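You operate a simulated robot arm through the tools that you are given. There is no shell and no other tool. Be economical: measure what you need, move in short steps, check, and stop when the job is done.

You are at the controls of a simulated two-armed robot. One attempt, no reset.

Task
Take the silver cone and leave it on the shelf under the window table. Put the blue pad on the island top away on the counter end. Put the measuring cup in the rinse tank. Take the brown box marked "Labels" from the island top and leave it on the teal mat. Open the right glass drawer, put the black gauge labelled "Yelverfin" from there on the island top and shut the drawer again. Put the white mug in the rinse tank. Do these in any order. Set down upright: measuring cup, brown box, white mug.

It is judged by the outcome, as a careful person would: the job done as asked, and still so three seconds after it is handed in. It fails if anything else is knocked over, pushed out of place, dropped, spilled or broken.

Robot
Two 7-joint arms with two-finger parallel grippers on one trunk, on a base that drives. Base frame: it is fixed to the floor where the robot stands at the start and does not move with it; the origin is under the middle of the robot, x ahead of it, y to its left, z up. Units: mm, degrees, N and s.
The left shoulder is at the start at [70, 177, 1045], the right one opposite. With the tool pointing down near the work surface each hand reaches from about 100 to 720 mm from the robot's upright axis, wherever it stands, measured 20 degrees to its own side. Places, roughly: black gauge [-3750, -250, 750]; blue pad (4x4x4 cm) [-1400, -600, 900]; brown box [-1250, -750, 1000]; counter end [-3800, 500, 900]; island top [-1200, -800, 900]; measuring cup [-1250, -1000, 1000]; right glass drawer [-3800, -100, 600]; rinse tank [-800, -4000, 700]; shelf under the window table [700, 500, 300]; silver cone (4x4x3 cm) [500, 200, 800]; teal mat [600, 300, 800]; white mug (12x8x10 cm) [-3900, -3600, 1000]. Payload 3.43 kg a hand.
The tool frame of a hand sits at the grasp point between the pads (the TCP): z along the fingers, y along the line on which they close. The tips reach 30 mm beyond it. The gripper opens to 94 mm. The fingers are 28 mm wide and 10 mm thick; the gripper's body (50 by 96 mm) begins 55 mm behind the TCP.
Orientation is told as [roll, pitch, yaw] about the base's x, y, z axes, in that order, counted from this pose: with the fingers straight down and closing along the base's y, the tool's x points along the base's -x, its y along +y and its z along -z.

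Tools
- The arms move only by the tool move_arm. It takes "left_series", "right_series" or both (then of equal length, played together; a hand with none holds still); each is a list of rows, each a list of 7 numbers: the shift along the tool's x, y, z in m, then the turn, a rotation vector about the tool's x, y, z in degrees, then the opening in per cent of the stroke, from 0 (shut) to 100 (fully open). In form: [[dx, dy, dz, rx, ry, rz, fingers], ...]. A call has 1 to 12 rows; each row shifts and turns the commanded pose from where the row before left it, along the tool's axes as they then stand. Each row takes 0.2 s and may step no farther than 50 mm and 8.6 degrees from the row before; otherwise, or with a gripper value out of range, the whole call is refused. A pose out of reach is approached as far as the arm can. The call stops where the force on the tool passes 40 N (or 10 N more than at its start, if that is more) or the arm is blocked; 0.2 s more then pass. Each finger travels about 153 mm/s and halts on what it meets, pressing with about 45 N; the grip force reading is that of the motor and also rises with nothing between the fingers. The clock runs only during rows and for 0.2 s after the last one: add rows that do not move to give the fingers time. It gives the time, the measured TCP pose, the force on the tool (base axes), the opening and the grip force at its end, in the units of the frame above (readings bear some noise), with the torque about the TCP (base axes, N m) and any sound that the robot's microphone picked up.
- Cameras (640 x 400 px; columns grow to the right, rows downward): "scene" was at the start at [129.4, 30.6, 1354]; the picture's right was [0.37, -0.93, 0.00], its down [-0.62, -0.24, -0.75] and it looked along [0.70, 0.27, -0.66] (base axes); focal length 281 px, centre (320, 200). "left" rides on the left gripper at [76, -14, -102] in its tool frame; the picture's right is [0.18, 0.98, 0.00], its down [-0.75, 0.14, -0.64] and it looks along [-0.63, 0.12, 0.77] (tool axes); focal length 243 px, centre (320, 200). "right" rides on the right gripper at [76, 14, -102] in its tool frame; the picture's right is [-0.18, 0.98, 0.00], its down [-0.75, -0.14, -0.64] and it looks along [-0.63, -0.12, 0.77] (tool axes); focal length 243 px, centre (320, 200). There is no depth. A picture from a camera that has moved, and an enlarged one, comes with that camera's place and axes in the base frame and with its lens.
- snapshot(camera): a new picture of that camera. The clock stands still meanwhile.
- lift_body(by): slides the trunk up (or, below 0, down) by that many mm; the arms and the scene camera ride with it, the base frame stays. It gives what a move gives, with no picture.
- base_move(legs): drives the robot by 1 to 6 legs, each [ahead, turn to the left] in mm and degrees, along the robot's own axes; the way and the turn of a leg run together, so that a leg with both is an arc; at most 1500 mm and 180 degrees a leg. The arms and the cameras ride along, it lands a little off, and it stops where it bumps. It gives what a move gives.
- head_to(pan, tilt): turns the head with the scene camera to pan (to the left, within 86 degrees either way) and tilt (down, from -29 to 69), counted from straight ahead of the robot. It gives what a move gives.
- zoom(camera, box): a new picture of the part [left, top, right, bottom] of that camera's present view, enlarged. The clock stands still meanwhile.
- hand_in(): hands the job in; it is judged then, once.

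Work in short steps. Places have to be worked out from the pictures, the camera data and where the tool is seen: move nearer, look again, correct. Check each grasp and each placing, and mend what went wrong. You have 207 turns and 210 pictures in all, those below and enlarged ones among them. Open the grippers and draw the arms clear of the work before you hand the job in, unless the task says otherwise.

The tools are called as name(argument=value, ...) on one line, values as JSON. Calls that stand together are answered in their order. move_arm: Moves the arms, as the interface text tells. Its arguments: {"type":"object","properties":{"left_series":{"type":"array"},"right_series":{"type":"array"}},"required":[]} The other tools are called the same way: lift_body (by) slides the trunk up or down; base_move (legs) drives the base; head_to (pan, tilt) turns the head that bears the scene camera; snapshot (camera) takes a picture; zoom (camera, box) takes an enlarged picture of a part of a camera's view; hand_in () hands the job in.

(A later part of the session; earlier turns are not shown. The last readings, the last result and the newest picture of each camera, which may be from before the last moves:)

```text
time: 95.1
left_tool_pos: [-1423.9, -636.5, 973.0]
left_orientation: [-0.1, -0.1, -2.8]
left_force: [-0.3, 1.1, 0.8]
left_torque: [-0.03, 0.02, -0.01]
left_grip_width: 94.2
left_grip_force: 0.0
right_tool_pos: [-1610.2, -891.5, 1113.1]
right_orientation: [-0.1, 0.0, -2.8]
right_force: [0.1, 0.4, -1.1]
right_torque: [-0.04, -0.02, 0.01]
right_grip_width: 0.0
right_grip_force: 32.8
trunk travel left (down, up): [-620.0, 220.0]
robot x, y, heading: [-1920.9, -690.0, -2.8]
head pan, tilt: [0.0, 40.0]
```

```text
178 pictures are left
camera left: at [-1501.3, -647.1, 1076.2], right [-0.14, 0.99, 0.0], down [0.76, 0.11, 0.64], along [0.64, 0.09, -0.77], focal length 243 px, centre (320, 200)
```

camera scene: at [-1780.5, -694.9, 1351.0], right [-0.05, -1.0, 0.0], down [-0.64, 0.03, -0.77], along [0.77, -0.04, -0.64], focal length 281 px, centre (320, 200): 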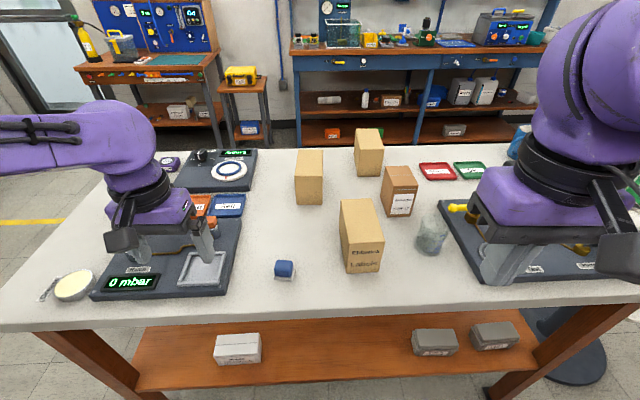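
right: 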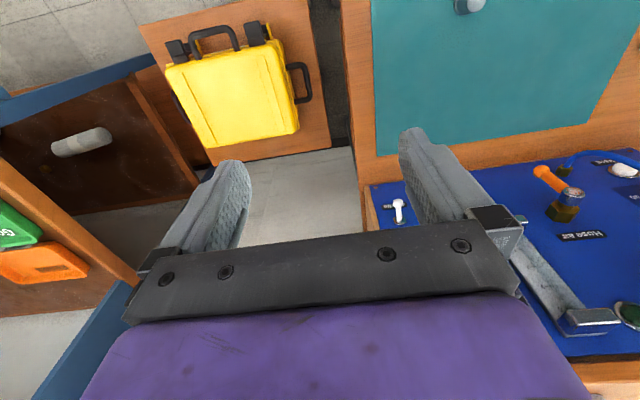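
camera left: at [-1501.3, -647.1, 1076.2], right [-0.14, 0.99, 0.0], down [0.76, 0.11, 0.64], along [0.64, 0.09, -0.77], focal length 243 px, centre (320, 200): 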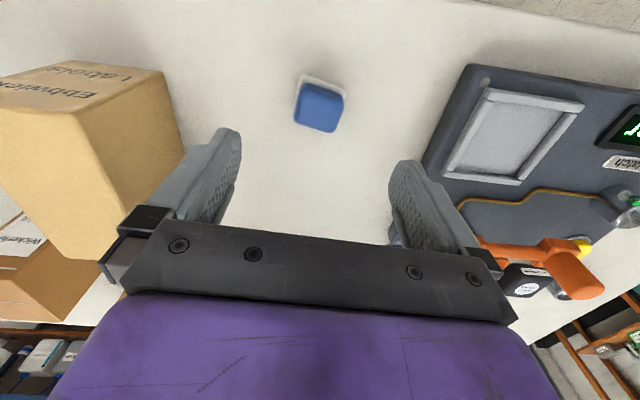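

The cube sits near [-1434,-638], rotated ≈10°. I correct, rotate, lower to z≈905 and look again.

move_arm(left_series=[[0.01, -0.001, 0.02, 0, 0, 5, 80], [0.0, 0, 0.025, 0, 0, 5, 80], [0.0, 0, 0.02, 0, 0, 0, 80], [0, 0, 0, 0, 0, 0, 80]])

snapshot(camera="left")

```text
time: 96.1
left_tool_pos: [-1432.2, -638.7, 911.1]
left_orientation: [-0.1, -0.2, -12.8]
left_force: [0.1, 0.0, -0.8]
left_torque: [-0.05, -0.02, 0.0]
left_grip_width: 75.2
left_grip_force: 0.1
right_tool_pos: [-1609.2, -893.3, 1114.3]
right_orientation: [-0.1, 0.1, -2.7]
right_force: [-0.5, -0.5, -0.6]
right_torque: [0.01, -0.04, -0.02]
right_grip_width: 0.0
right_grip_force: 33.6
trunk travel left (down, up): [-620.0, 220.0]
robot x, y, heading: [-1913.7, -690.4, -2.7]
head pan, tilt: [0.0, 40.0]
```

```text
177 pictures are left
camera left: at [-1510.2, -635.6, 1014.1], right [0.04, 1.0, 0.0], down [0.76, -0.03, 0.64], along [0.64, -0.03, -0.77], focal length 243 px, centre (320, 200)
```

left: 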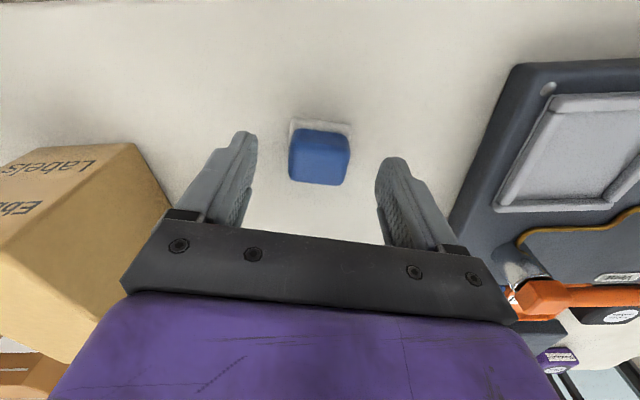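

Aligned and centred; table ≈856. I descend to z≈891 and close.

move_arm(left_series=[[0, 0, 0.01, 0, 0, 0, 80], [0.0, 0, 0.01, 0, 0, 0, 80], [0.0, 0, 0.0, 0, 0, 0, 30], [0, 0, 0, 0, 0, 0, 0], [0, 0, 0, 0, 0, 0, 0], [0, 0, 0, 0, 0, 0, 0]])

snapshot(camera="left")

```text
time: 97.5
left_tool_pos: [-1431.6, -638.3, 891.8]
left_orientation: [0.1, -0.2, -12.7]
left_force: [0.4, -0.2, 0.7]
left_torque: [0.01, -0.01, -0.01]
left_grip_width: 39.5
left_grip_force: 45.0
right_tool_pos: [-1609.6, -893.2, 1113.9]
right_orientation: [-0.1, 0.0, -2.7]
right_force: [0.4, 0.1, -0.2]
right_torque: [-0.01, -0.02, 0.03]
right_grip_width: 0.0
right_grip_force: 33.3
trunk travel left (down, up): [-620.0, 220.0]
robot x, y, heading: [-1917.7, -687.8, -3.0]
head pan, tilt: [0.0, 40.0]
```

```text
176 pictures are left
camera left: at [-1509.8, -635.5, 994.0], right [0.04, 1.0, 0.0], down [0.76, -0.03, 0.64], along [0.64, -0.03, -0.77], focal length 243 px, centre (320, 200)
```

left: 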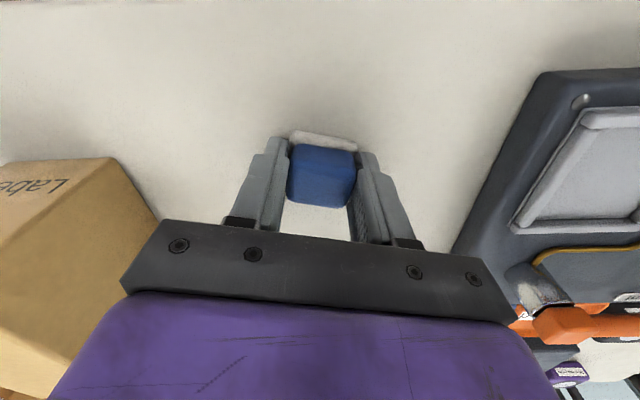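

Gripped at 39.5 mm. I lift and pull in, then turn the robot around toward the counter at x≈−3800.

move_arm(left_series=[[0, 0, -0.04, 0, 0, 0, 0], [0.0, 0, -0.05, 0, 0, 0, 0], [0.0, 0, -0.05, 0, 0, 0, 0], [0.04, 0.03, -0.02, 0, 0, -5, 0], [0.04, 0.03, 0, 0, 0, -5, 0], [0, 0, 0, 0, 0, 0, 0]])

snapshot(camera="left")

base_move(legs=[[-150, 0], [0, 165]])

head_to(pan=10, tilt=20)

snapshot(camera="scene")

```text
refused: row 4 steps farther than a row can; nothing moved
```

```text
175 pictures are left
camera left: at [-1509.8, -635.5, 994.0], right [0.04, 1.0, 0.0], down [0.76, -0.03, 0.64], along [0.64, -0.03, -0.77], focal length 243 px, centre (320, 200)
```

left: 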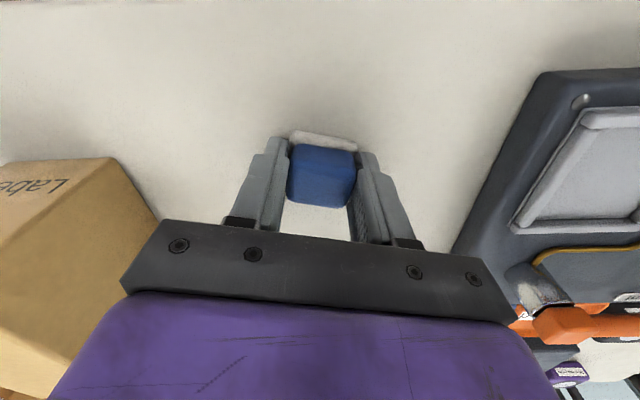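

```text
time: 105.7
left_tool_pos: [-2548.6, -601.2, 891.7]
left_orientation: [0.1, -0.1, 151.9]
left_force: [-0.7, -0.2, 0.0]
left_torque: [-0.01, -0.01, -0.01]
left_grip_width: 39.2
left_grip_force: 45.0
right_tool_pos: [-2309.8, -400.0, 1114.2]
right_orientation: [0.0, 0.1, 162.1]
right_force: [-0.2, -0.1, 1.3]
right_torque: [0.02, -0.01, -0.03]
right_grip_width: 0.1
right_grip_force: 33.2
trunk travel left (down, up): [-620.0, 220.0]
robot x, y, heading: [-2064.8, -681.6, 161.8]
head pan, tilt: [0.0, 40.0]
```

```text
time: 106.5
left_tool_pos: [-2549.1, -601.1, 891.4]
left_orientation: [0.0, -0.2, 152.0]
left_force: [-0.1, 0.1, -1.2]
left_torque: [-0.02, -0.03, 0.02]
left_grip_width: 39.4
left_grip_force: 44.6
right_tool_pos: [-2311.1, -401.7, 1113.5]
right_orientation: [0.0, 0.0, 162.0]
right_force: [0.1, 0.0, 0.1]
right_torque: [-0.01, 0.02, 0.01]
right_grip_width: 0.3
right_grip_force: 32.7
trunk travel left (down, up): [-620.0, 220.0]
robot x, y, heading: [-2068.9, -678.0, 162.1]
head pan, tilt: [10.0, 20.0]
```

```text
174 pictures are left
camera scene: at [-2206.4, -651.6, 1382.3], right [0.14, 0.99, 0.0], down [0.34, -0.05, -0.94], along [-0.93, 0.13, -0.34], focal length 281 px, centre (320, 200)
```

scene: 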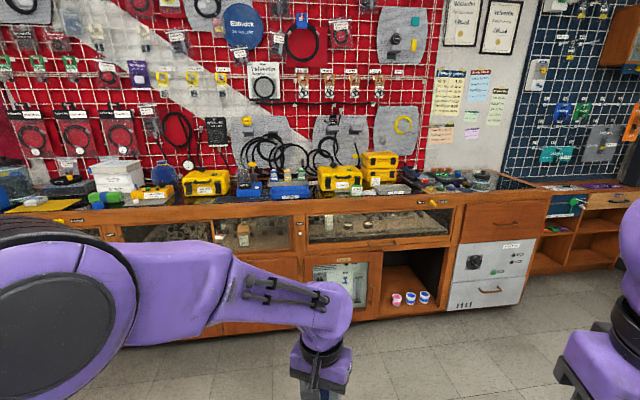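

The lift had been refused (row too big), but the cube only slid back along the bare top and is still held. I lift it now and draw it in, then zoom on the counter.

move_arm(left_series=[[0, 0, -0.04, 0, 0, 0, 0], [0.0, 0, -0.045, 0, 0, 0, 0], [0.0, 0, -0.045, 0, 0, 0, 0], [0.035, 0.025, 0, 0, 0, -5, 0], [0.035, 0.025, 0, 0, 0, -5, 0], [0, 0, 0, 0, 0, 0, 0]])

zoom(camera="scene", box=[280, 140, 600, 320])

```text
time: 107.9
left_tool_pos: [-2505.7, -676.3, 1023.9]
left_orientation: [0.1, -0.1, 162.0]
left_force: [-0.6, 0.1, -0.4]
left_torque: [-0.05, 0.02, -0.01]
left_grip_width: 39.2
left_grip_force: 44.5
right_tool_pos: [-2310.1, -399.6, 1113.5]
right_orientation: [0.0, 0.0, 162.1]
right_force: [-1.0, 0.4, -0.6]
right_torque: [-0.05, -0.05, 0.02]
right_grip_width: 0.0
right_grip_force: 33.7
trunk travel left (down, up): [-620.0, 220.0]
robot x, y, heading: [-2068.7, -679.3, 162.0]
head pan, tilt: [10.0, 20.0]
```

```text
2.00 times, centred on (440, 230) of scene
camera zoom: at [-2206.3, -649.2, 1382.4], right [0.14, 0.99, 0.0], down [0.34, -0.05, -0.94], along [-0.93, 0.13, -0.34], focal length 563 px, centre (80, 140)
```

zoom: 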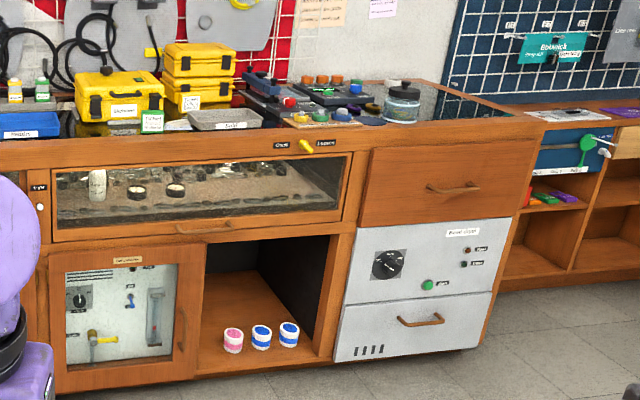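

The right glass drawer (handle at ≈[-3560,-100,603]) and the counter's right end are identified. I drive in front of the counter end.

base_move(legs=[[0, -31.5], [1350, 0], [0, 49.5]])

head_to(pan=0, tilt=35)

snapshot(camera="scene")

```text
time: 118.5
left_tool_pos: [-3358.6, 219.6, 1023.1]
left_orientation: [0.1, 0.0, -180.0]
left_force: [-1.4, 0.6, -0.6]
left_torque: [0.01, 0.0, 0.01]
left_grip_width: 39.3
left_grip_force: 44.6
right_tool_pos: [-3256.4, 542.9, 1113.5]
right_orientation: [0.0, 0.0, -180.0]
right_force: [-0.2, -0.4, -0.6]
right_torque: [0.0, 0.01, 0.02]
right_grip_width: 0.1
right_grip_force: 32.6
trunk travel left (down, up): [-620.0, 220.0]
robot x, y, heading: [-2939.0, 353.4, 179.7]
head pan, tilt: [10.0, 20.0]
```

```text
time: 119.2
left_tool_pos: [-3356.5, 220.3, 1023.7]
left_orientation: [0.0, -0.1, -180.0]
left_force: [0.1, 0.5, 0.1]
left_torque: [0.02, 0.02, -0.03]
left_grip_width: 39.4
left_grip_force: 44.5
right_tool_pos: [-3256.1, 543.1, 1113.8]
right_orientation: [-0.1, 0.0, -180.0]
right_force: [0.2, -0.6, 0.4]
right_torque: [0.0, -0.02, 0.03]
right_grip_width: 0.0
right_grip_force: 33.7
trunk travel left (down, up): [-620.0, 220.0]
robot x, y, heading: [-2937.4, 355.1, 179.9]
head pan, tilt: [0.0, 35.0]
```

```text
172 pictures are left
camera scene: at [-3077.0, 353.2, 1358.6], right [0.0, 1.0, 0.0], down [0.57, 0.0, -0.82], along [-0.82, 0.0, -0.57], focal length 281 px, centre (320, 200)
```

scene: 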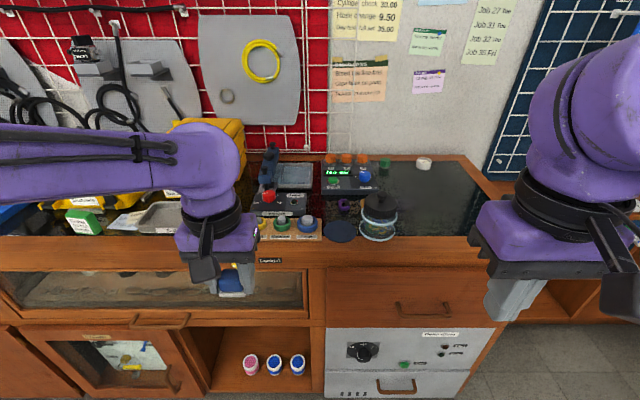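

The free dark counter-end area is right of the jar, around [-3650,680]. I shift the robot to +y so the left hand can reach it.

base_move(legs=[[0, -90], [540, 0], [0, 90], [80, 0]])

head_to(pan=20, tilt=40)

snapshot(camera="scene")

snapshot(camera="left")

```text
time: 130.6
left_tool_pos: [-3446.5, 751.9, 1022.8]
left_orientation: [0.0, 0.0, -178.1]
left_force: [-0.5, -0.5, 1.0]
left_torque: [-0.01, -0.04, -0.01]
left_grip_width: 39.4
left_grip_force: 45.3
right_tool_pos: [-3355.8, 1076.8, 1113.7]
right_orientation: [0.0, 0.0, -178.0]
right_force: [-0.4, -0.3, 0.3]
right_torque: [-0.03, -0.04, 0.02]
right_grip_width: 0.0
right_grip_force: 32.6
trunk travel left (down, up): [-620.0, 220.0]
robot x, y, heading: [-3032.4, 898.9, -178.5]
head pan, tilt: [0.0, 35.0]
```

```text
time: 131.5
left_tool_pos: [-3447.0, 750.3, 1023.3]
left_orientation: [0.0, -0.2, -178.1]
left_force: [0.7, 0.4, -0.1]
left_torque: [0.04, 0.04, -0.03]
left_grip_width: 39.3
left_grip_force: 44.8
right_tool_pos: [-3356.8, 1077.5, 1114.4]
right_orientation: [0.1, 0.1, -178.1]
right_force: [0.7, -0.7, 0.4]
right_torque: [-0.06, 0.03, -0.02]
right_grip_width: 0.2
right_grip_force: 33.4
trunk travel left (down, up): [-620.0, 220.0]
robot x, y, heading: [-3034.0, 897.3, -178.3]
head pan, tilt: [20.0, 40.0]
```

```text
171 pictures are left
camera scene: at [-3160.9, 864.6, 1351.1], right [-0.37, 0.93, 0.0], down [0.6, 0.24, -0.77], along [-0.71, -0.28, -0.64], focal length 281 px, centre (320, 200)
```

scene: 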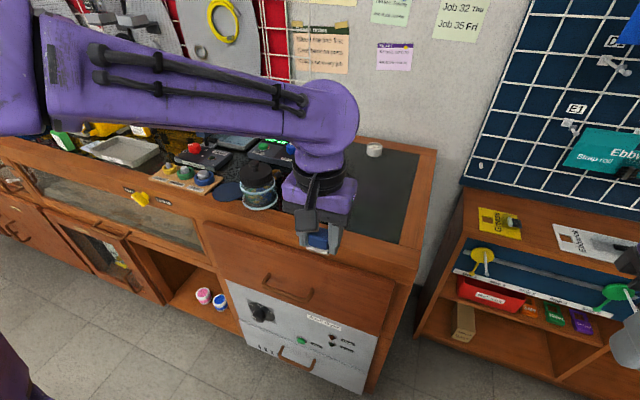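

```text
170 pictures are left
camera left: at [-3370.7, 767.8, 1125.9], right [0.22, -0.98, 0.0], down [-0.75, -0.17, 0.64], along [-0.63, -0.14, -0.77], focal length 243 px, centre (320, 200)
```

left: 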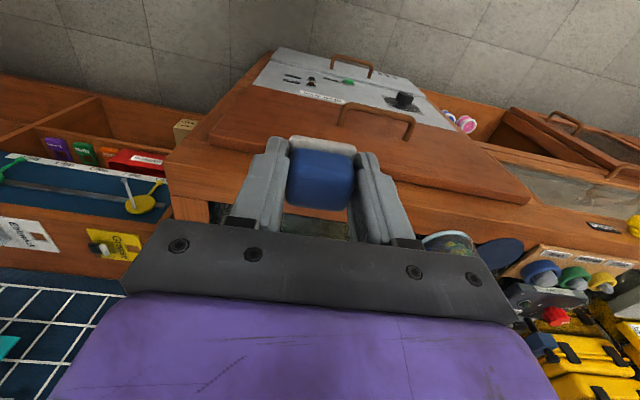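

Counter top ≈ z 855, front edge x≈−3577. I extend the left hand to [-3690,720].

move_arm(left_series=[[-0.048, 0.0046, 0, 0, 0, 0, 0], [-0.048, 0.0046, 0, 0, 0, 0, 0], [-0.048, 0.0046, 0, 0, 0, 0, 0], [-0.048, 0.0046, 0, 0, 0, 0, 0], [-0.048, 0.0046, 0.02, 0, 0, 0, 0], [0, 0, 0.04, 0, 0, 0, 0], [0, 0, 0, 0, 0, 0, 0]])

snapshot(camera="left")

snapshot(camera="scene")

```text
refused: row 5 steps farther than a row can; nothing moved
```

```text
169 pictures are left
camera left: at [-3370.7, 767.8, 1125.9], right [0.22, -0.98, 0.0], down [-0.75, -0.17, 0.64], along [-0.63, -0.14, -0.77], focal length 243 px, centre (320, 200)
```

left: 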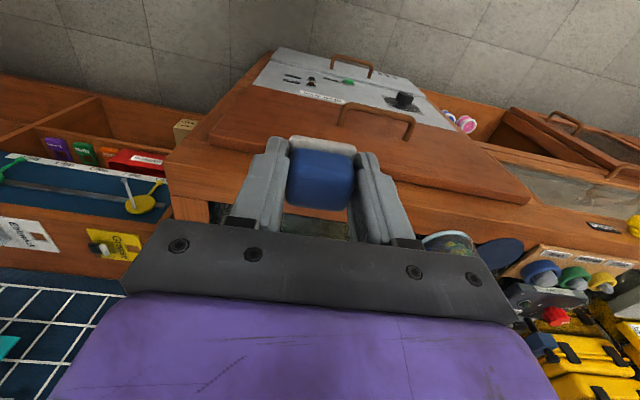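

```text
168 pictures are left
camera scene: at [-3160.9, 864.6, 1351.1], right [-0.37, 0.93, 0.0], down [0.6, 0.24, -0.77], along [-0.71, -0.28, -0.64], focal length 281 px, centre (320, 200)
```

scene: 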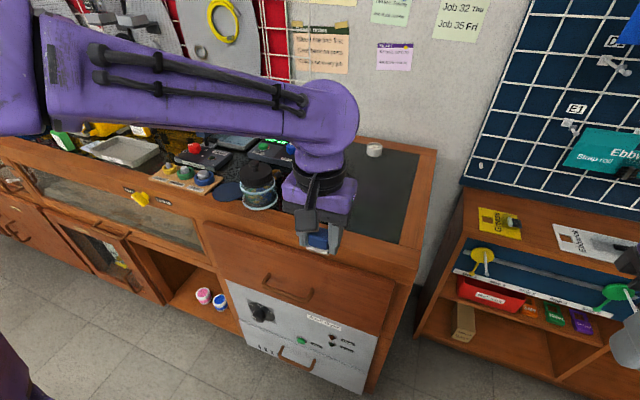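

A row was too big; I resend with smaller rows.

move_arm(left_series=[[-0.048, 0.0046, 0, 0, 0, 0, 0], [-0.048, 0.0046, 0, 0, 0, 0, 0], [-0.048, 0.0046, 0, 0, 0, 0, 0], [-0.048, 0.0046, 0, 0, 0, 0, 0], [-0.048, 0.0046, 0.0, 0, 0, 0, 0], [0, 0, 0.045, 0, 0, 0, 0], [0, 0, 0.015, 0, 0, 0, 0], [0, 0, 0, 0, 0, 0, 0]])

snapshot(camera="left")

snapshot(camera="scene")

```text
time: 133.3
left_tool_pos: [-3685.5, 720.9, 963.9]
left_orientation: [0.1, -0.1, -178.0]
left_force: [0.7, 0.0, -0.1]
left_torque: [0.0, 0.0, 0.0]
left_grip_width: 39.2
left_grip_force: 44.8
right_tool_pos: [-3356.1, 1078.2, 1114.1]
right_orientation: [0.0, -0.1, -178.1]
right_force: [-0.6, 0.4, -0.9]
right_torque: [-0.02, 0.02, 0.05]
right_grip_width: 0.0
right_grip_force: 32.6
trunk travel left (down, up): [-620.0, 220.0]
robot x, y, heading: [-3033.9, 899.0, -178.2]
head pan, tilt: [20.0, 40.0]
```

```text
167 pictures are left
camera left: at [-3611.1, 737.8, 1066.3], right [0.22, -0.98, 0.0], down [-0.75, -0.17, 0.64], along [-0.63, -0.14, -0.77], focal length 243 px, centre (320, 200)
```

left: 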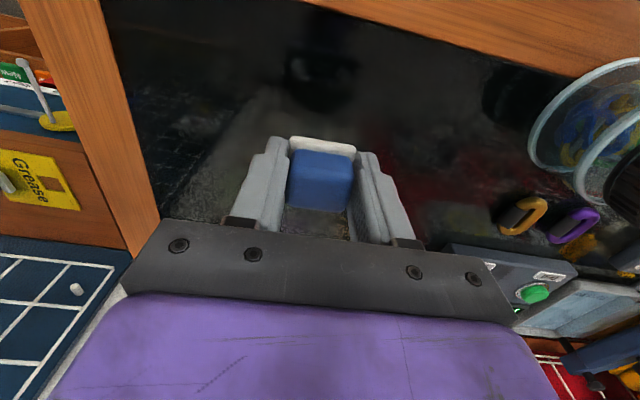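

```text
166 pictures are left
camera scene: at [-3161.6, 864.4, 1351.0], right [-0.37, 0.93, 0.0], down [0.6, 0.24, -0.77], along [-0.71, -0.28, -0.64], focal length 281 px, centre (320, 200)
```

scene: 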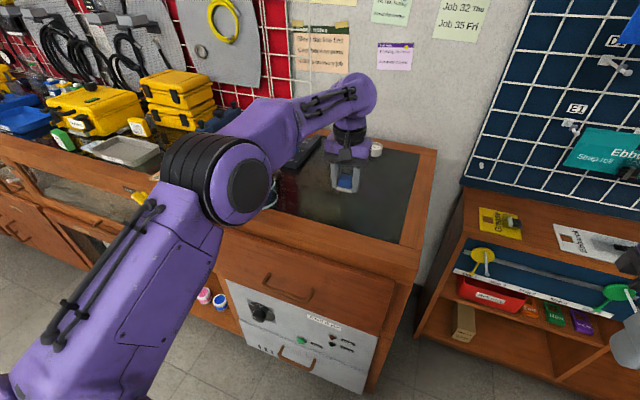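

Over clear glass top. I lower to just above expected contact, then in fine steps.

move_arm(left_series=[[0, 0, 0.03, 0, 0, 0, 0], [0, 0, 0.025, 0, 0, 0, 0], [0, 0, 0.006, 0, 0, 0, 0], [0, 0, 0.004, 0, 0, 0, 0], [0, 0, 0, 0, 0, 0, 0]])

snapshot(camera="left")

```text
time: 134.5
left_tool_pos: [-3687.9, 721.5, 901.8]
left_orientation: [0.0, -0.3, -178.1]
left_force: [-2.4, 1.7, 9.6]
left_torque: [0.02, 0.08, -0.02]
left_grip_width: 39.2
left_grip_force: 44.7
right_tool_pos: [-3355.7, 1078.3, 1114.8]
right_orientation: [0.0, -0.1, -178.2]
right_force: [0.1, 0.4, 0.1]
right_torque: [-0.01, 0.0, -0.03]
right_grip_width: 0.0
right_grip_force: 32.9
trunk travel left (down, up): [-620.0, 220.0]
robot x, y, heading: [-3029.1, 897.1, -178.3]
head pan, tilt: [20.0, 40.0]
```

```text
165 pictures are left
camera left: at [-3610.7, 737.5, 1003.5], right [0.22, -0.98, 0.0], down [-0.74, -0.17, 0.65], along [-0.63, -0.14, -0.76], focal length 243 px, centre (320, 200)
```

left: 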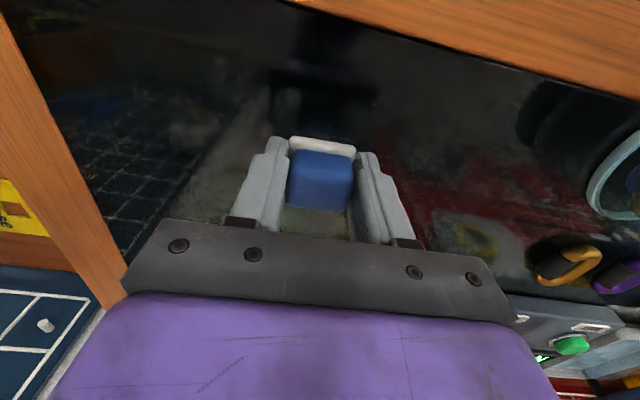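

Light contact (9.6 N): the pad is down. I open slowly and lift away.

move_arm(left_series=[[0, 0, 0, 0, 0, 0, 50], [0, 0, 0, 0, 0, 0, 70], [0, 0, -0.03, 0, 0, 0, 70], [0, 0, -0.05, 0, 0, 0, 70], [0, 0, -0.05, 0, 0, 0, 70], [0, 0, 0, 0, 0, 0, 70]])

snapshot(camera="left")

```text
time: 135.9
left_tool_pos: [-3684.1, 720.6, 1030.0]
left_orientation: [0.0, 0.0, -178.1]
left_force: [0.1, 0.5, -0.3]
left_torque: [0.0, -0.01, 0.0]
left_grip_width: 65.6
left_grip_force: 0.1
right_tool_pos: [-3356.4, 1078.2, 1112.5]
right_orientation: [0.0, 0.0, -178.1]
right_force: [-0.1, 0.0, 0.2]
right_torque: [-0.04, 0.03, -0.01]
right_grip_width: 0.0
right_grip_force: 33.3
trunk travel left (down, up): [-620.0, 220.0]
robot x, y, heading: [-3035.0, 899.7, -178.4]
head pan, tilt: [20.0, 40.0]
```

```text
164 pictures are left
camera left: at [-3608.3, 737.3, 1132.1], right [0.22, -0.98, 0.0], down [-0.75, -0.17, 0.64], along [-0.63, -0.14, -0.77], focal length 243 px, centre (320, 200)
```

left: 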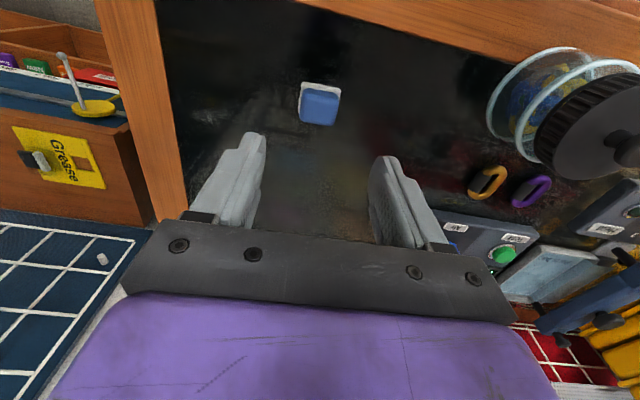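

The pad is on the counter end. I retract the left hand and drive to the front of the right glass drawer.

move_arm(left_series=[[0.048, 0, 0, 0, 0, 0, 50], [0.048, 0, 0, 0, 0, 0, 50], [0.048, 0, 0, 0, 0, 0, 50], [0.048, 0, 0, 0, 0, 0, 50], [0.048, 0, 0, 0, 0, 0, 50], [0, 0, 0, 0, 0, 0, 50]])

base_move(legs=[[0, 95.4], [1087, 0], [0, -97.1]])

head_to(pan=0, tilt=40)

snapshot(camera="scene")

```text
time: 137.3
left_tool_pos: [-3444.6, 731.2, 1028.0]
left_orientation: [0.1, -0.3, -178.1]
left_force: [-0.1, -0.3, 0.0]
left_torque: [-0.04, -0.04, -0.01]
left_grip_width: 47.0
left_grip_force: 0.1
right_tool_pos: [-3356.0, 1078.8, 1112.5]
right_orientation: [0.2, 0.1, -178.0]
right_force: [0.0, 0.0, -0.3]
right_torque: [-0.01, -0.01, 0.04]
right_grip_width: 0.0
right_grip_force: 33.0
trunk travel left (down, up): [-620.0, 220.0]
robot x, y, heading: [-3033.1, 893.7, -178.4]
head pan, tilt: [20.0, 40.0]
```

```text
time: 151.0
left_tool_pos: [-3299.7, -342.8, 1028.4]
left_orientation: [-0.1, -0.1, -179.5]
left_force: [0.6, 0.4, 1.1]
left_torque: [0.0, 0.0, 0.01]
left_grip_width: 46.8
left_grip_force: 0.0
right_tool_pos: [-3203.9, 5.2, 1113.4]
right_orientation: [0.0, -0.1, -179.5]
right_force: [0.1, -0.4, -0.3]
right_torque: [0.03, 0.0, -0.02]
right_grip_width: 0.0
right_grip_force: 32.7
trunk travel left (down, up): [-620.0, 220.0]
robot x, y, heading: [-2883.7, -181.9, -179.6]
head pan, tilt: [20.0, 40.0]
```

```text
time: 151.9
left_tool_pos: [-3299.6, -343.2, 1029.0]
left_orientation: [0.0, -0.1, -179.4]
left_force: [0.1, -0.3, 1.1]
left_torque: [0.01, 0.02, -0.04]
left_grip_width: 47.1
left_grip_force: 0.1
right_tool_pos: [-3203.8, 5.2, 1113.7]
right_orientation: [-0.2, -0.1, -179.3]
right_force: [0.2, -0.1, -0.7]
right_torque: [-0.02, 0.04, -0.03]
right_grip_width: 0.0
right_grip_force: 32.8
trunk travel left (down, up): [-620.0, 220.0]
robot x, y, heading: [-2882.2, -182.2, -179.4]
head pan, tilt: [0.0, 40.0]
```

```text
163 pictures are left
camera scene: at [-3019.0, -184.3, 1351.0], right [-0.01, 1.0, 0.0], down [0.64, 0.01, -0.77], along [-0.77, -0.01, -0.64], focal length 281 px, centre (320, 200)
```

scene: 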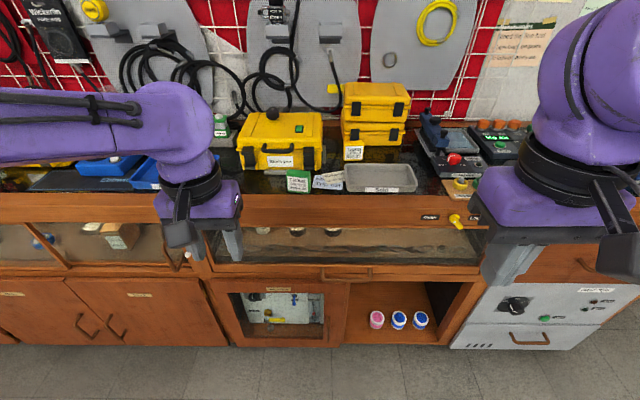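

There is a yellow lever with two labels above the drawer, maybe a lock. I lower the trunk and zoom.

lift_body(by=-350)

head_to(pan=10, tilt=20)

snapshot(camera="scene")

```text
time: 155.3
left_tool_pos: [-3298.8, -342.9, 677.5]
left_orientation: [-0.1, -0.1, -179.4]
left_force: [-0.6, -0.2, 0.5]
left_torque: [0.0, -0.05, 0.0]
left_grip_width: 47.1
left_grip_force: 0.0
right_tool_pos: [-3202.3, 5.0, 762.7]
right_orientation: [0.1, 0.0, -179.4]
right_force: [-0.2, 0.2, 0.0]
right_torque: [-0.01, -0.02, 0.02]
right_grip_width: 0.2
right_grip_force: 33.4
trunk travel left (down, up): [-270.0, 570.0]
robot x, y, heading: [-2888.6, -181.2, -179.7]
head pan, tilt: [0.0, 40.0]
```

```text
time: 156.1
left_tool_pos: [-3299.7, -343.3, 677.6]
left_orientation: [0.0, -0.1, -179.4]
left_force: [0.2, -0.2, -0.6]
left_torque: [-0.04, -0.01, -0.01]
left_grip_width: 47.0
left_grip_force: 0.0
right_tool_pos: [-3203.2, 4.7, 762.8]
right_orientation: [0.1, 0.0, -179.4]
right_force: [0.3, -0.6, -1.0]
right_torque: [0.03, -0.01, -0.03]
right_grip_width: 0.0
right_grip_force: 32.8
trunk travel left (down, up): [-270.0, 570.0]
robot x, y, heading: [-2880.6, -187.1, -179.4]
head pan, tilt: [10.0, 20.0]
```

```text
162 pictures are left
camera scene: at [-3025.5, -200.3, 1032.4], right [-0.18, 0.98, 0.0], down [0.34, 0.06, -0.94], along [-0.92, -0.17, -0.34], focal length 281 px, centre (320, 200)
```

scene: 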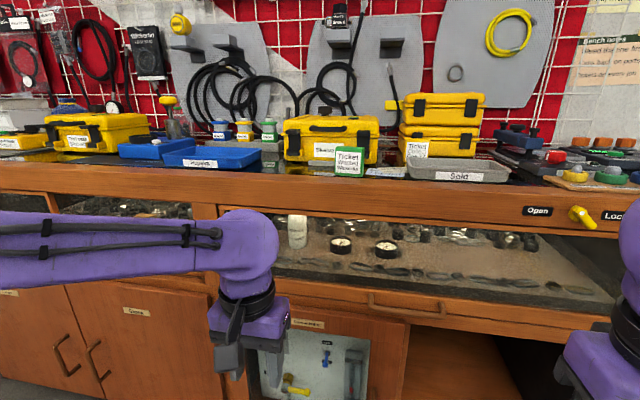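

zoom(camera="scene", box=[250, 180, 450, 330])

zoom(camera="scene", box=[480, 160, 640, 290])

```text
2.67 times, centred on (350, 255) of scene
camera zoom: at [-3025.5, -200.3, 1032.4], right [-0.18, 0.98, 0.0], down [0.34, 0.06, -0.94], along [-0.92, -0.17, -0.34], focal length 750 px, centre (240, 53)
```

zoom: 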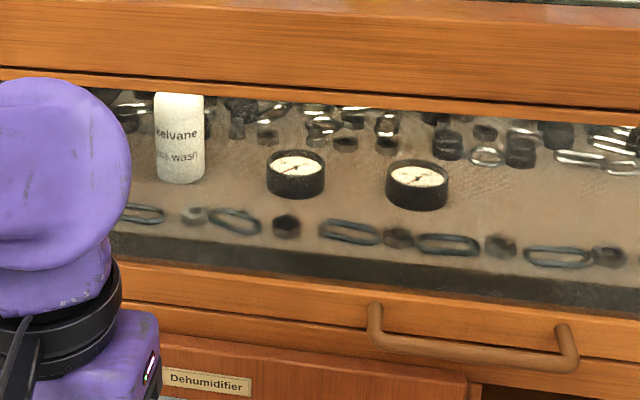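

```text
3.08 times, centred on (560, 225) of scene
camera zoom: at [-3025.5, -200.3, 1032.4], right [-0.18, 0.98, 0.0], down [0.34, 0.06, -0.94], along [-0.92, -0.17, -0.34], focal length 866 px, centre (-418, 123)
```

zoom: 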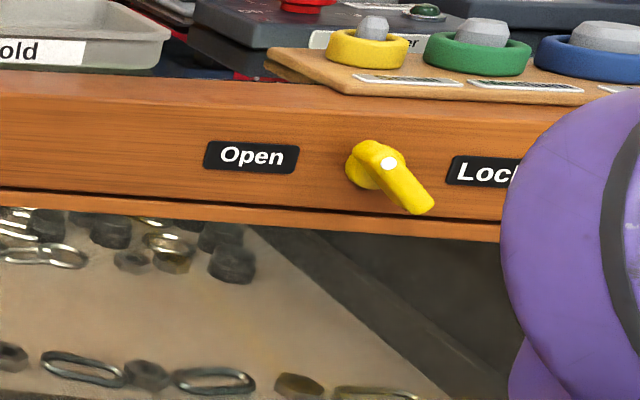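

The lever is pointing to "Locked" (right); it must be turned to "Open" first. It triangulates at pivot ≈[-3555,162,844], tip down-right. I bring the right hand out and start pitching it to point forward.

move_arm(right_series=[[-0.025, -0.032, -0.009, 0, 0, 0, 0], [-0.025, -0.032, -0.009, 0, 0, 0, 0], [-0.025, -0.032, -0.009, 0, 0, 0, 0], [-0.025, -0.032, -0.009, 0, 0, 0, 0], [-0.025, -0.032, -0.009, 0, 0, 0, 0], [-0.025, -0.032, -0.009, 0, 0, 0, 0]])

move_arm(right_series=[[0, 0, 0, 0, -8.2, 0, 0], [0, 0, 0, 0, -8.2, 0, 0], [0, 0, 0, 0, -8.2, 0, 0], [0, 0, 0, 0, -8.2, 0, 0], [0, 0, 0, 0, -8.2, 0, 0], [0, 0, 0, 0, -8.2, 0, 0], [0, 0, 0, 0, -8.2, 0, 0], [0, 0, 0, 0, -8.2, 0, 0], [0, 0, 0, 0, -8.2, 0, 0], [0, 0, 0, 0, -8.2, 0, 0], [0, 0, 0, 0, -8, 0, 0], [0, 0, 0, 0, 0, 0, 0]])

head_to(pan=-20, tilt=25)

snapshot(camera="scene")

snapshot(camera="right")

```text
time: 157.5
left_tool_pos: [-3300.1, -342.8, 676.9]
left_orientation: [-0.1, -0.1, -179.5]
left_force: [-0.4, 1.0, 0.0]
left_torque: [0.02, -0.01, 0.01]
left_grip_width: 47.0
left_grip_force: 0.0
right_tool_pos: [-3354.8, 196.8, 819.7]
right_orientation: [-0.1, 0.0, -179.4]
right_force: [0.0, -0.3, -0.6]
right_torque: [0.01, -0.01, -0.01]
right_grip_width: 0.1
right_grip_force: 32.6
trunk travel left (down, up): [-270.0, 570.0]
robot x, y, heading: [-2885.6, -179.4, -179.6]
head pan, tilt: [10.0, 20.0]
```

```text
time: 160.1
left_tool_pos: [-3300.4, -343.4, 678.8]
left_orientation: [0.1, -0.1, -179.4]
left_force: [-0.3, -0.1, 0.5]
left_torque: [-0.03, 0.02, 0.04]
left_grip_width: 46.9
left_grip_force: 0.1
right_tool_pos: [-3355.2, 196.6, 819.8]
right_orientation: [-155.9, -89.9, -23.5]
right_force: [-0.9, 0.1, 0.2]
right_torque: [0.02, 0.0, 0.03]
right_grip_width: 0.2
right_grip_force: 32.7
trunk travel left (down, up): [-270.0, 570.0]
robot x, y, heading: [-2886.8, -182.4, -179.2]
head pan, tilt: [10.0, 20.0]
```

```text
time: 161.1
left_tool_pos: [-3299.5, -342.4, 678.6]
left_orientation: [0.0, -0.1, -179.4]
left_force: [0.5, 0.5, 0.6]
left_torque: [-0.02, 0.0, -0.02]
left_grip_width: 47.1
left_grip_force: 0.0
right_tool_pos: [-3355.6, 195.2, 818.1]
right_orientation: [-117.0, -90.0, -62.5]
right_force: [-0.1, 0.6, -0.5]
right_torque: [0.01, -0.01, 0.0]
right_grip_width: 0.2
right_grip_force: 33.1
trunk travel left (down, up): [-270.0, 570.0]
robot x, y, heading: [-2887.1, -180.8, -179.6]
head pan, tilt: [-20.0, 25.0]
```

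```text
159 pictures are left
camera scene: at [-3020.8, -152.6, 1024.4], right [0.33, 0.94, 0.0], down [0.4, -0.14, -0.91], along [-0.85, 0.3, -0.42], focal length 281 px, centre (320, 200)
```

scene: 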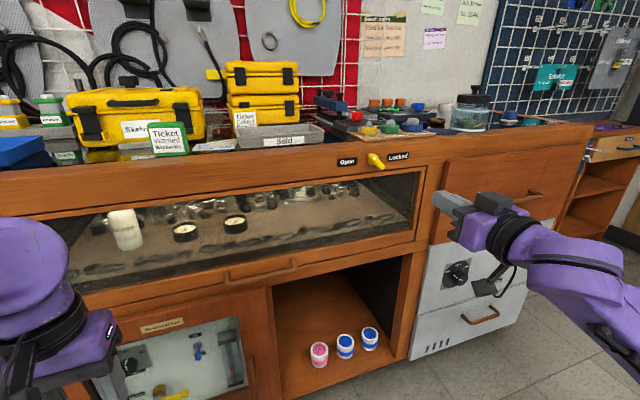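

```text
158 pictures are left
camera right: at [-3252.4, 183.5, 742.8], right [0.01, -0.98, 0.18], down [0.64, 0.15, 0.75], along [-0.77, 0.11, 0.63], focal length 243 px, centre (320, 200)
```

right: 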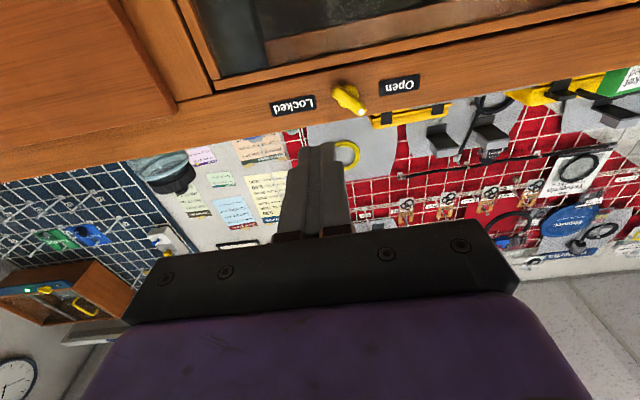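

zoom(camera="scene", box=[310, 130, 430, 205])

zoom(camera="right", box=[260, 60, 440, 140])

```text
5.33 times, centred on (370, 168) of scene
camera zoom: at [-3020.8, -152.6, 1024.4], right [0.33, 0.94, 0.0], down [0.4, -0.14, -0.91], along [-0.85, 0.3, -0.42], focal length 1500 px, centre (53, 373)
```

zoom: 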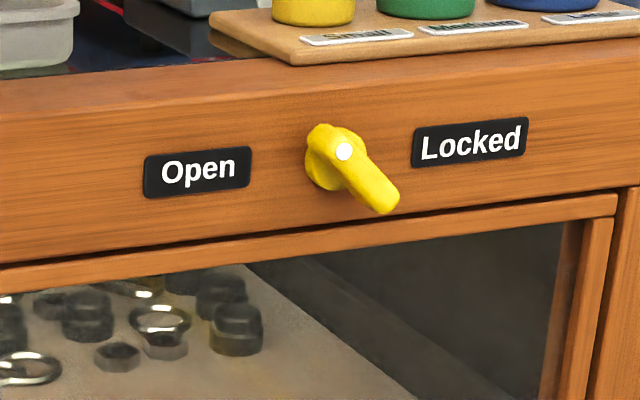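

```text
3.56 times, centred on (350, 100) of right
camera zoom: at [-3252.4, 183.5, 742.8], right [0.01, -0.98, 0.18], down [0.64, 0.15, 0.75], along [-0.77, 0.11, 0.63], focal length 863 px, centre (213, 556)
```

zoom: 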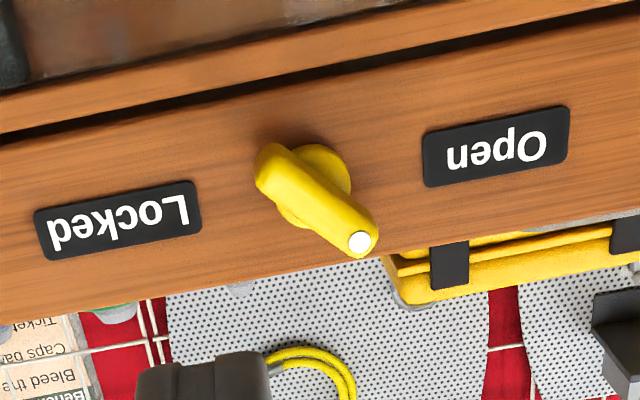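

The bar knob's white indicator dot is at the upper left, i.e. towards "Open", so it seems unlocked. I move the right hand in front of the drawer handle and roll it so the fingers close vertically.

move_arm(right_series=[[0.028, 0.0365, 0.004, 0, 0, 0, 40], [0.028, 0.0365, 0.004, 0, 0, 0, 60], [0.028, 0.0365, 0.004, 0, 0, 0, 60], [0.028, 0.0365, 0.004, 0, 0, 0, 60], [0.028, 0.0365, 0.004, 0, 0, 0, 60], [0.028, 0.0365, 0.004, 0, 0, 0, 60], [0.028, 0.0365, 0.004, 0, 0, 0, 60], [0.028, 0.0365, 0.004, 0, 0, 0, 60]], left_series=[[0, 0.015, -0.02, 0, 0, 0, 50], [0, 0.015, -0.02, 0, 0, 0, 50], [0, 0.015, -0.02, 0, 0, 0, 50], [0, 0.015, -0.02, 0, 0, 0, 50], [0, 0.015, -0.02, 0, 0, 0, 50], [0, 0.015, -0.02, 0, 0, 0, 50], [0, 0.015, -0.02, 0, 0, 0, 50], [0, 0.015, -0.02, 0, 0, 0, 50]])

move_arm(right_series=[[0, 0, 0, 0, 0, 8.2, 60], [0, 0, 0, 0, 0, 8.2, 60], [0, 0, 0, 0, 0, 8.2, 60], [0, 0, 0, 0, 0, 8.2, 60], [0, 0, 0, 0, 0, 8.2, 60], [0, 0, 0, 0, 0, 8.2, 60], [0, 0, 0, 0, 0, 8.2, 60], [0, 0, 0, 0, 0, 8.2, 60], [0, 0, 0, 0, 0, 8.2, 60], [0, 0, 0, 0, 0, 8.2, 60], [0, 0, 0, 0, 0, 8, 60], [0, 0, 0, 0, 0, 0, 60]])

head_to(pan=0, tilt=35)

snapshot(camera="scene")

snapshot(camera="right")

```text
time: 162.9
left_tool_pos: [-3298.1, -464.3, 837.3]
left_orientation: [-0.1, 0.0, -179.4]
left_force: [-0.3, 0.0, 0.2]
left_torque: [-0.01, 0.03, -0.01]
left_grip_width: 47.1
left_grip_force: 0.1
right_tool_pos: [-3413.6, -93.6, 601.8]
right_orientation: [-165.7, -89.9, -13.7]
right_force: [-0.2, -0.7, -0.1]
right_torque: [0.0, 0.0, 0.0]
right_grip_width: 56.0
right_grip_force: 0.0
right hand out of reach, approached as far as the arm can: row 2, 3, 4
trunk travel left (down, up): [-270.0, 570.0]
robot x, y, heading: [-2884.8, -184.0, -179.6]
head pan, tilt: [-20.0, 25.0]
```

```text
time: 165.5
left_tool_pos: [-3297.0, -464.2, 836.3]
left_orientation: [-0.1, -0.1, -179.4]
left_force: [-0.4, 0.4, 0.5]
left_torque: [0.03, 0.03, 0.0]
left_grip_width: 47.1
left_grip_force: 0.1
right_tool_pos: [-3415.2, -77.6, 708.5]
right_orientation: [89.5, -0.1, 90.8]
right_force: [-0.2, -0.4, -0.4]
right_torque: [0.0, -0.01, -0.04]
right_grip_width: 56.5
right_grip_force: 0.0
right hand out of reach, approached as far as the arm can: row 6, 7, 8, 9, 10, 11
trunk travel left (down, up): [-270.0, 570.0]
robot x, y, heading: [-2883.8, -182.3, -179.6]
head pan, tilt: [-20.0, 25.0]
```

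```text
time: 166.3
left_tool_pos: [-3297.1, -463.5, 837.3]
left_orientation: [-0.1, -0.1, -179.5]
left_force: [0.4, -0.2, -0.6]
left_torque: [0.01, 0.0, -0.02]
left_grip_width: 47.0
left_grip_force: 0.0
right_tool_pos: [-3415.7, -77.3, 709.1]
right_orientation: [89.4, -0.2, 90.8]
right_force: [0.1, -0.2, -0.1]
right_torque: [0.0, 0.04, -0.03]
right_grip_width: 56.6
right_grip_force: 0.1
trunk travel left (down, up): [-270.0, 570.0]
robot x, y, heading: [-2883.4, -182.4, -179.4]
head pan, tilt: [0.0, 35.0]
```

```text
155 pictures are left
camera scene: at [-3022.1, -184.1, 1008.6], right [-0.01, 1.0, 0.0], down [0.57, 0.0, -0.82], along [-0.82, -0.01, -0.57], focal length 281 px, centre (320, 200)
```

scene: 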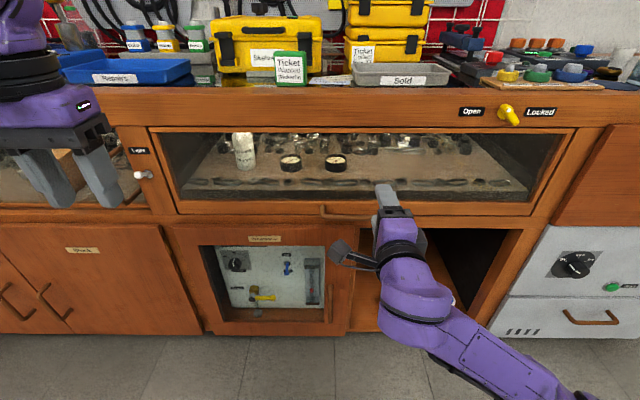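

```text
154 pictures are left
camera right: at [-3311.9, -150.2, 724.7], right [-0.01, 0.18, 0.98], down [0.63, 0.76, -0.13], along [-0.77, 0.62, -0.12], focal length 243 px, centre (320, 200)
```

right: 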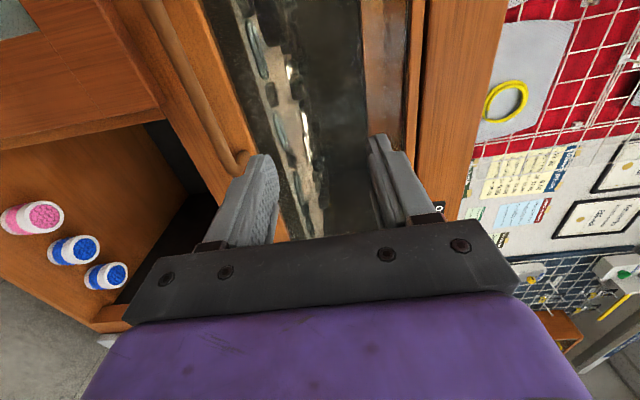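

The hand was height-limited (z 709), so I lower the trunk by 107 mm to bring it to the handle's height (z≈602, handle x≈−3556, y −184…−20).

lift_body(by=-107)

snapshot(camera="right")

snapshot(camera="scene")

```text
time: 167.7
left_tool_pos: [-3297.4, -464.4, 729.4]
left_orientation: [-0.1, -0.2, -179.5]
left_force: [-0.7, 0.2, -0.1]
left_torque: [0.0, -0.04, 0.0]
left_grip_width: 47.1
left_grip_force: 0.2
right_tool_pos: [-3416.6, -77.9, 602.4]
right_orientation: [89.6, -0.2, 90.8]
right_force: [0.5, 0.2, 0.0]
right_torque: [0.0, 0.02, 0.02]
right_grip_width: 56.4
right_grip_force: 0.0
trunk travel left (down, up): [-163.0, 677.0]
robot x, y, heading: [-2885.6, -180.0, -179.6]
head pan, tilt: [0.0, 35.0]
```

```text
153 pictures are left
camera right: at [-3311.8, -150.2, 617.8], right [-0.01, 0.18, 0.98], down [0.63, 0.76, -0.13], along [-0.77, 0.62, -0.12], focal length 243 px, centre (320, 200)
```

right: 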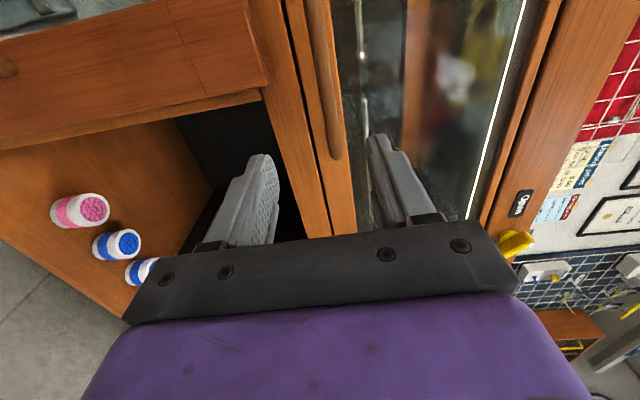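

```text
152 pictures are left
camera scene: at [-3021.9, -184.2, 901.6], right [-0.01, 1.0, 0.0], down [0.57, 0.01, -0.82], along [-0.82, -0.01, -0.57], focal length 281 px, centre (320, 200)
```

scene: 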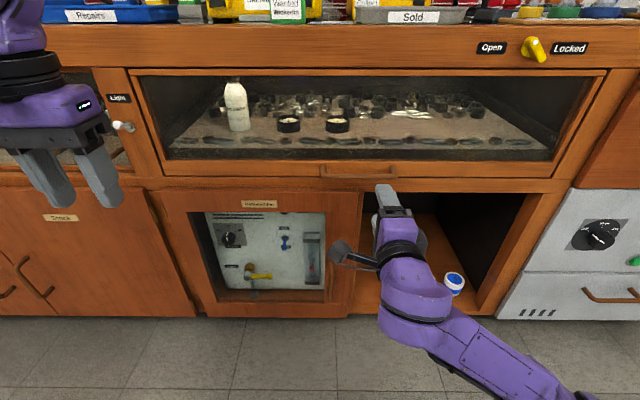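

The handle is centred between the fingers in height. I shift to its middle and advance, then look.

move_arm(right_series=[[0.02, 0.004, 0.0, 0, 0, 0, 60], [0, 0, 0.04, 0, 0, 0, 60], [0, 0, 0.04, 0, 0, 0, 60], [0, 0, 0.02, 0, 0, 0, 60], [0, 0, 0, 0, 0, 0, 60]])

snapshot(camera="right")

```text
time: 168.9
left_tool_pos: [-3297.1, -463.7, 729.6]
left_orientation: [-0.1, -0.1, -179.4]
left_force: [-0.3, 1.1, 0.1]
left_torque: [0.0, -0.03, -0.05]
left_grip_width: 47.1
left_grip_force: 0.0
right_tool_pos: [-3514.9, -93.0, 611.4]
right_orientation: [89.0, -0.4, 90.9]
right_force: [0.3, 0.5, -0.1]
right_torque: [-0.02, 0.01, 0.0]
right_grip_width: 56.3
right_grip_force: 0.1
right hand out of reach, approached as far as the arm can: row 3
trunk travel left (down, up): [-163.0, 677.0]
robot x, y, heading: [-2886.2, -182.3, -179.6]
head pan, tilt: [0.0, 35.0]
```

```text
151 pictures are left
camera right: at [-3410.8, -166.4, 627.5], right [-0.02, 0.18, 0.98], down [0.63, 0.77, -0.13], along [-0.78, 0.62, -0.13], focal length 243 px, centre (320, 200)
```

right: 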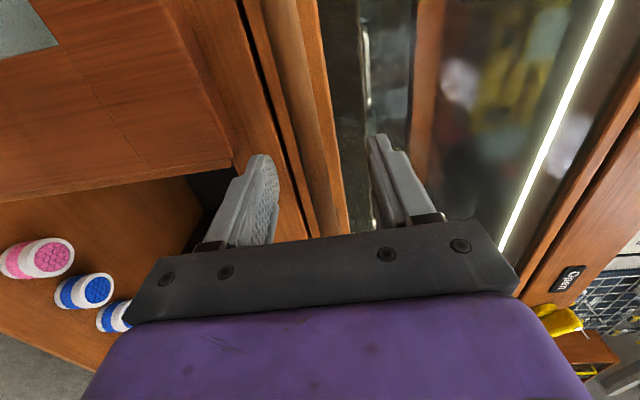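

move_arm(right_series=[[0, -0.004, 0.013, 0, 0, 0, 60], [0, 0, 0.013, 0, 0, 0, 60], [0, 0, 0, 0, 0, 0, 60]])

zoom(camera="right", box=[200, 0, 460, 250])

zoom(camera="scene", box=[300, 130, 460, 260])

```text
time: 169.5
left_tool_pos: [-3296.8, -463.4, 730.1]
left_orientation: [0.0, -0.1, -179.5]
left_force: [-0.3, 0.1, -0.3]
left_torque: [-0.01, -0.03, -0.04]
left_grip_width: 46.9
left_grip_force: 0.0
right_tool_pos: [-3533.2, -91.0, 614.7]
right_orientation: [89.2, -0.4, 91.0]
right_force: [9.8, 1.5, 1.3]
right_torque: [0.11, -0.25, -0.18]
right_grip_width: 55.6
right_grip_force: 0.1
right hand out of reach, approached as far as the arm can: row 1
trunk travel left (down, up): [-163.0, 677.0]
robot x, y, heading: [-2882.8, -183.0, -179.5]
head pan, tilt: [0.0, 35.0]
stopped in row 2 (right hand): the force on the tool passed its limit at 51 N (the readings are from after the stop); the commanded pose is now the measured one
```

```text
1.60 times, centred on (330, 125) of right
camera zoom: at [-3429.2, -165.1, 630.3], right [-0.02, 0.18, 0.98], down [0.63, 0.77, -0.13], along [-0.78, 0.62, -0.12], focal length 388 px, centre (304, 320)
```

zoom: 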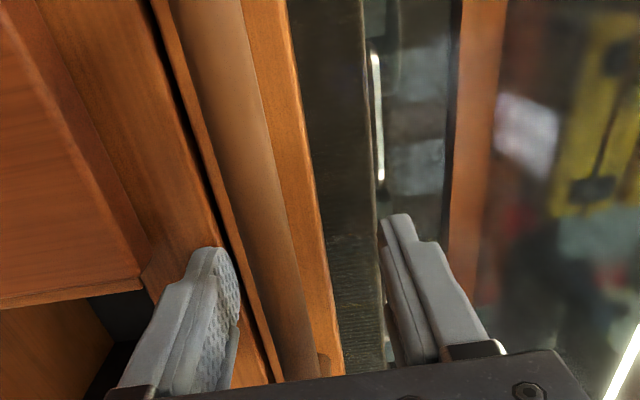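

```text
3.08 times, centred on (380, 195) of scene
camera zoom: at [-3020.9, -183.8, 901.7], right [-0.01, 1.0, 0.0], down [0.57, 0.0, -0.82], along [-0.82, -0.01, -0.57], focal length 866 px, centre (135, 215)
```

zoom: 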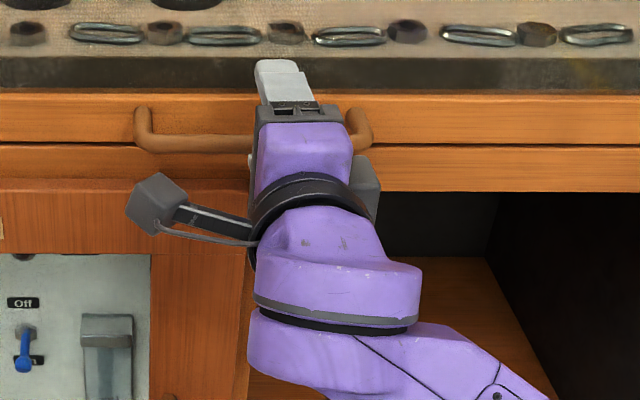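

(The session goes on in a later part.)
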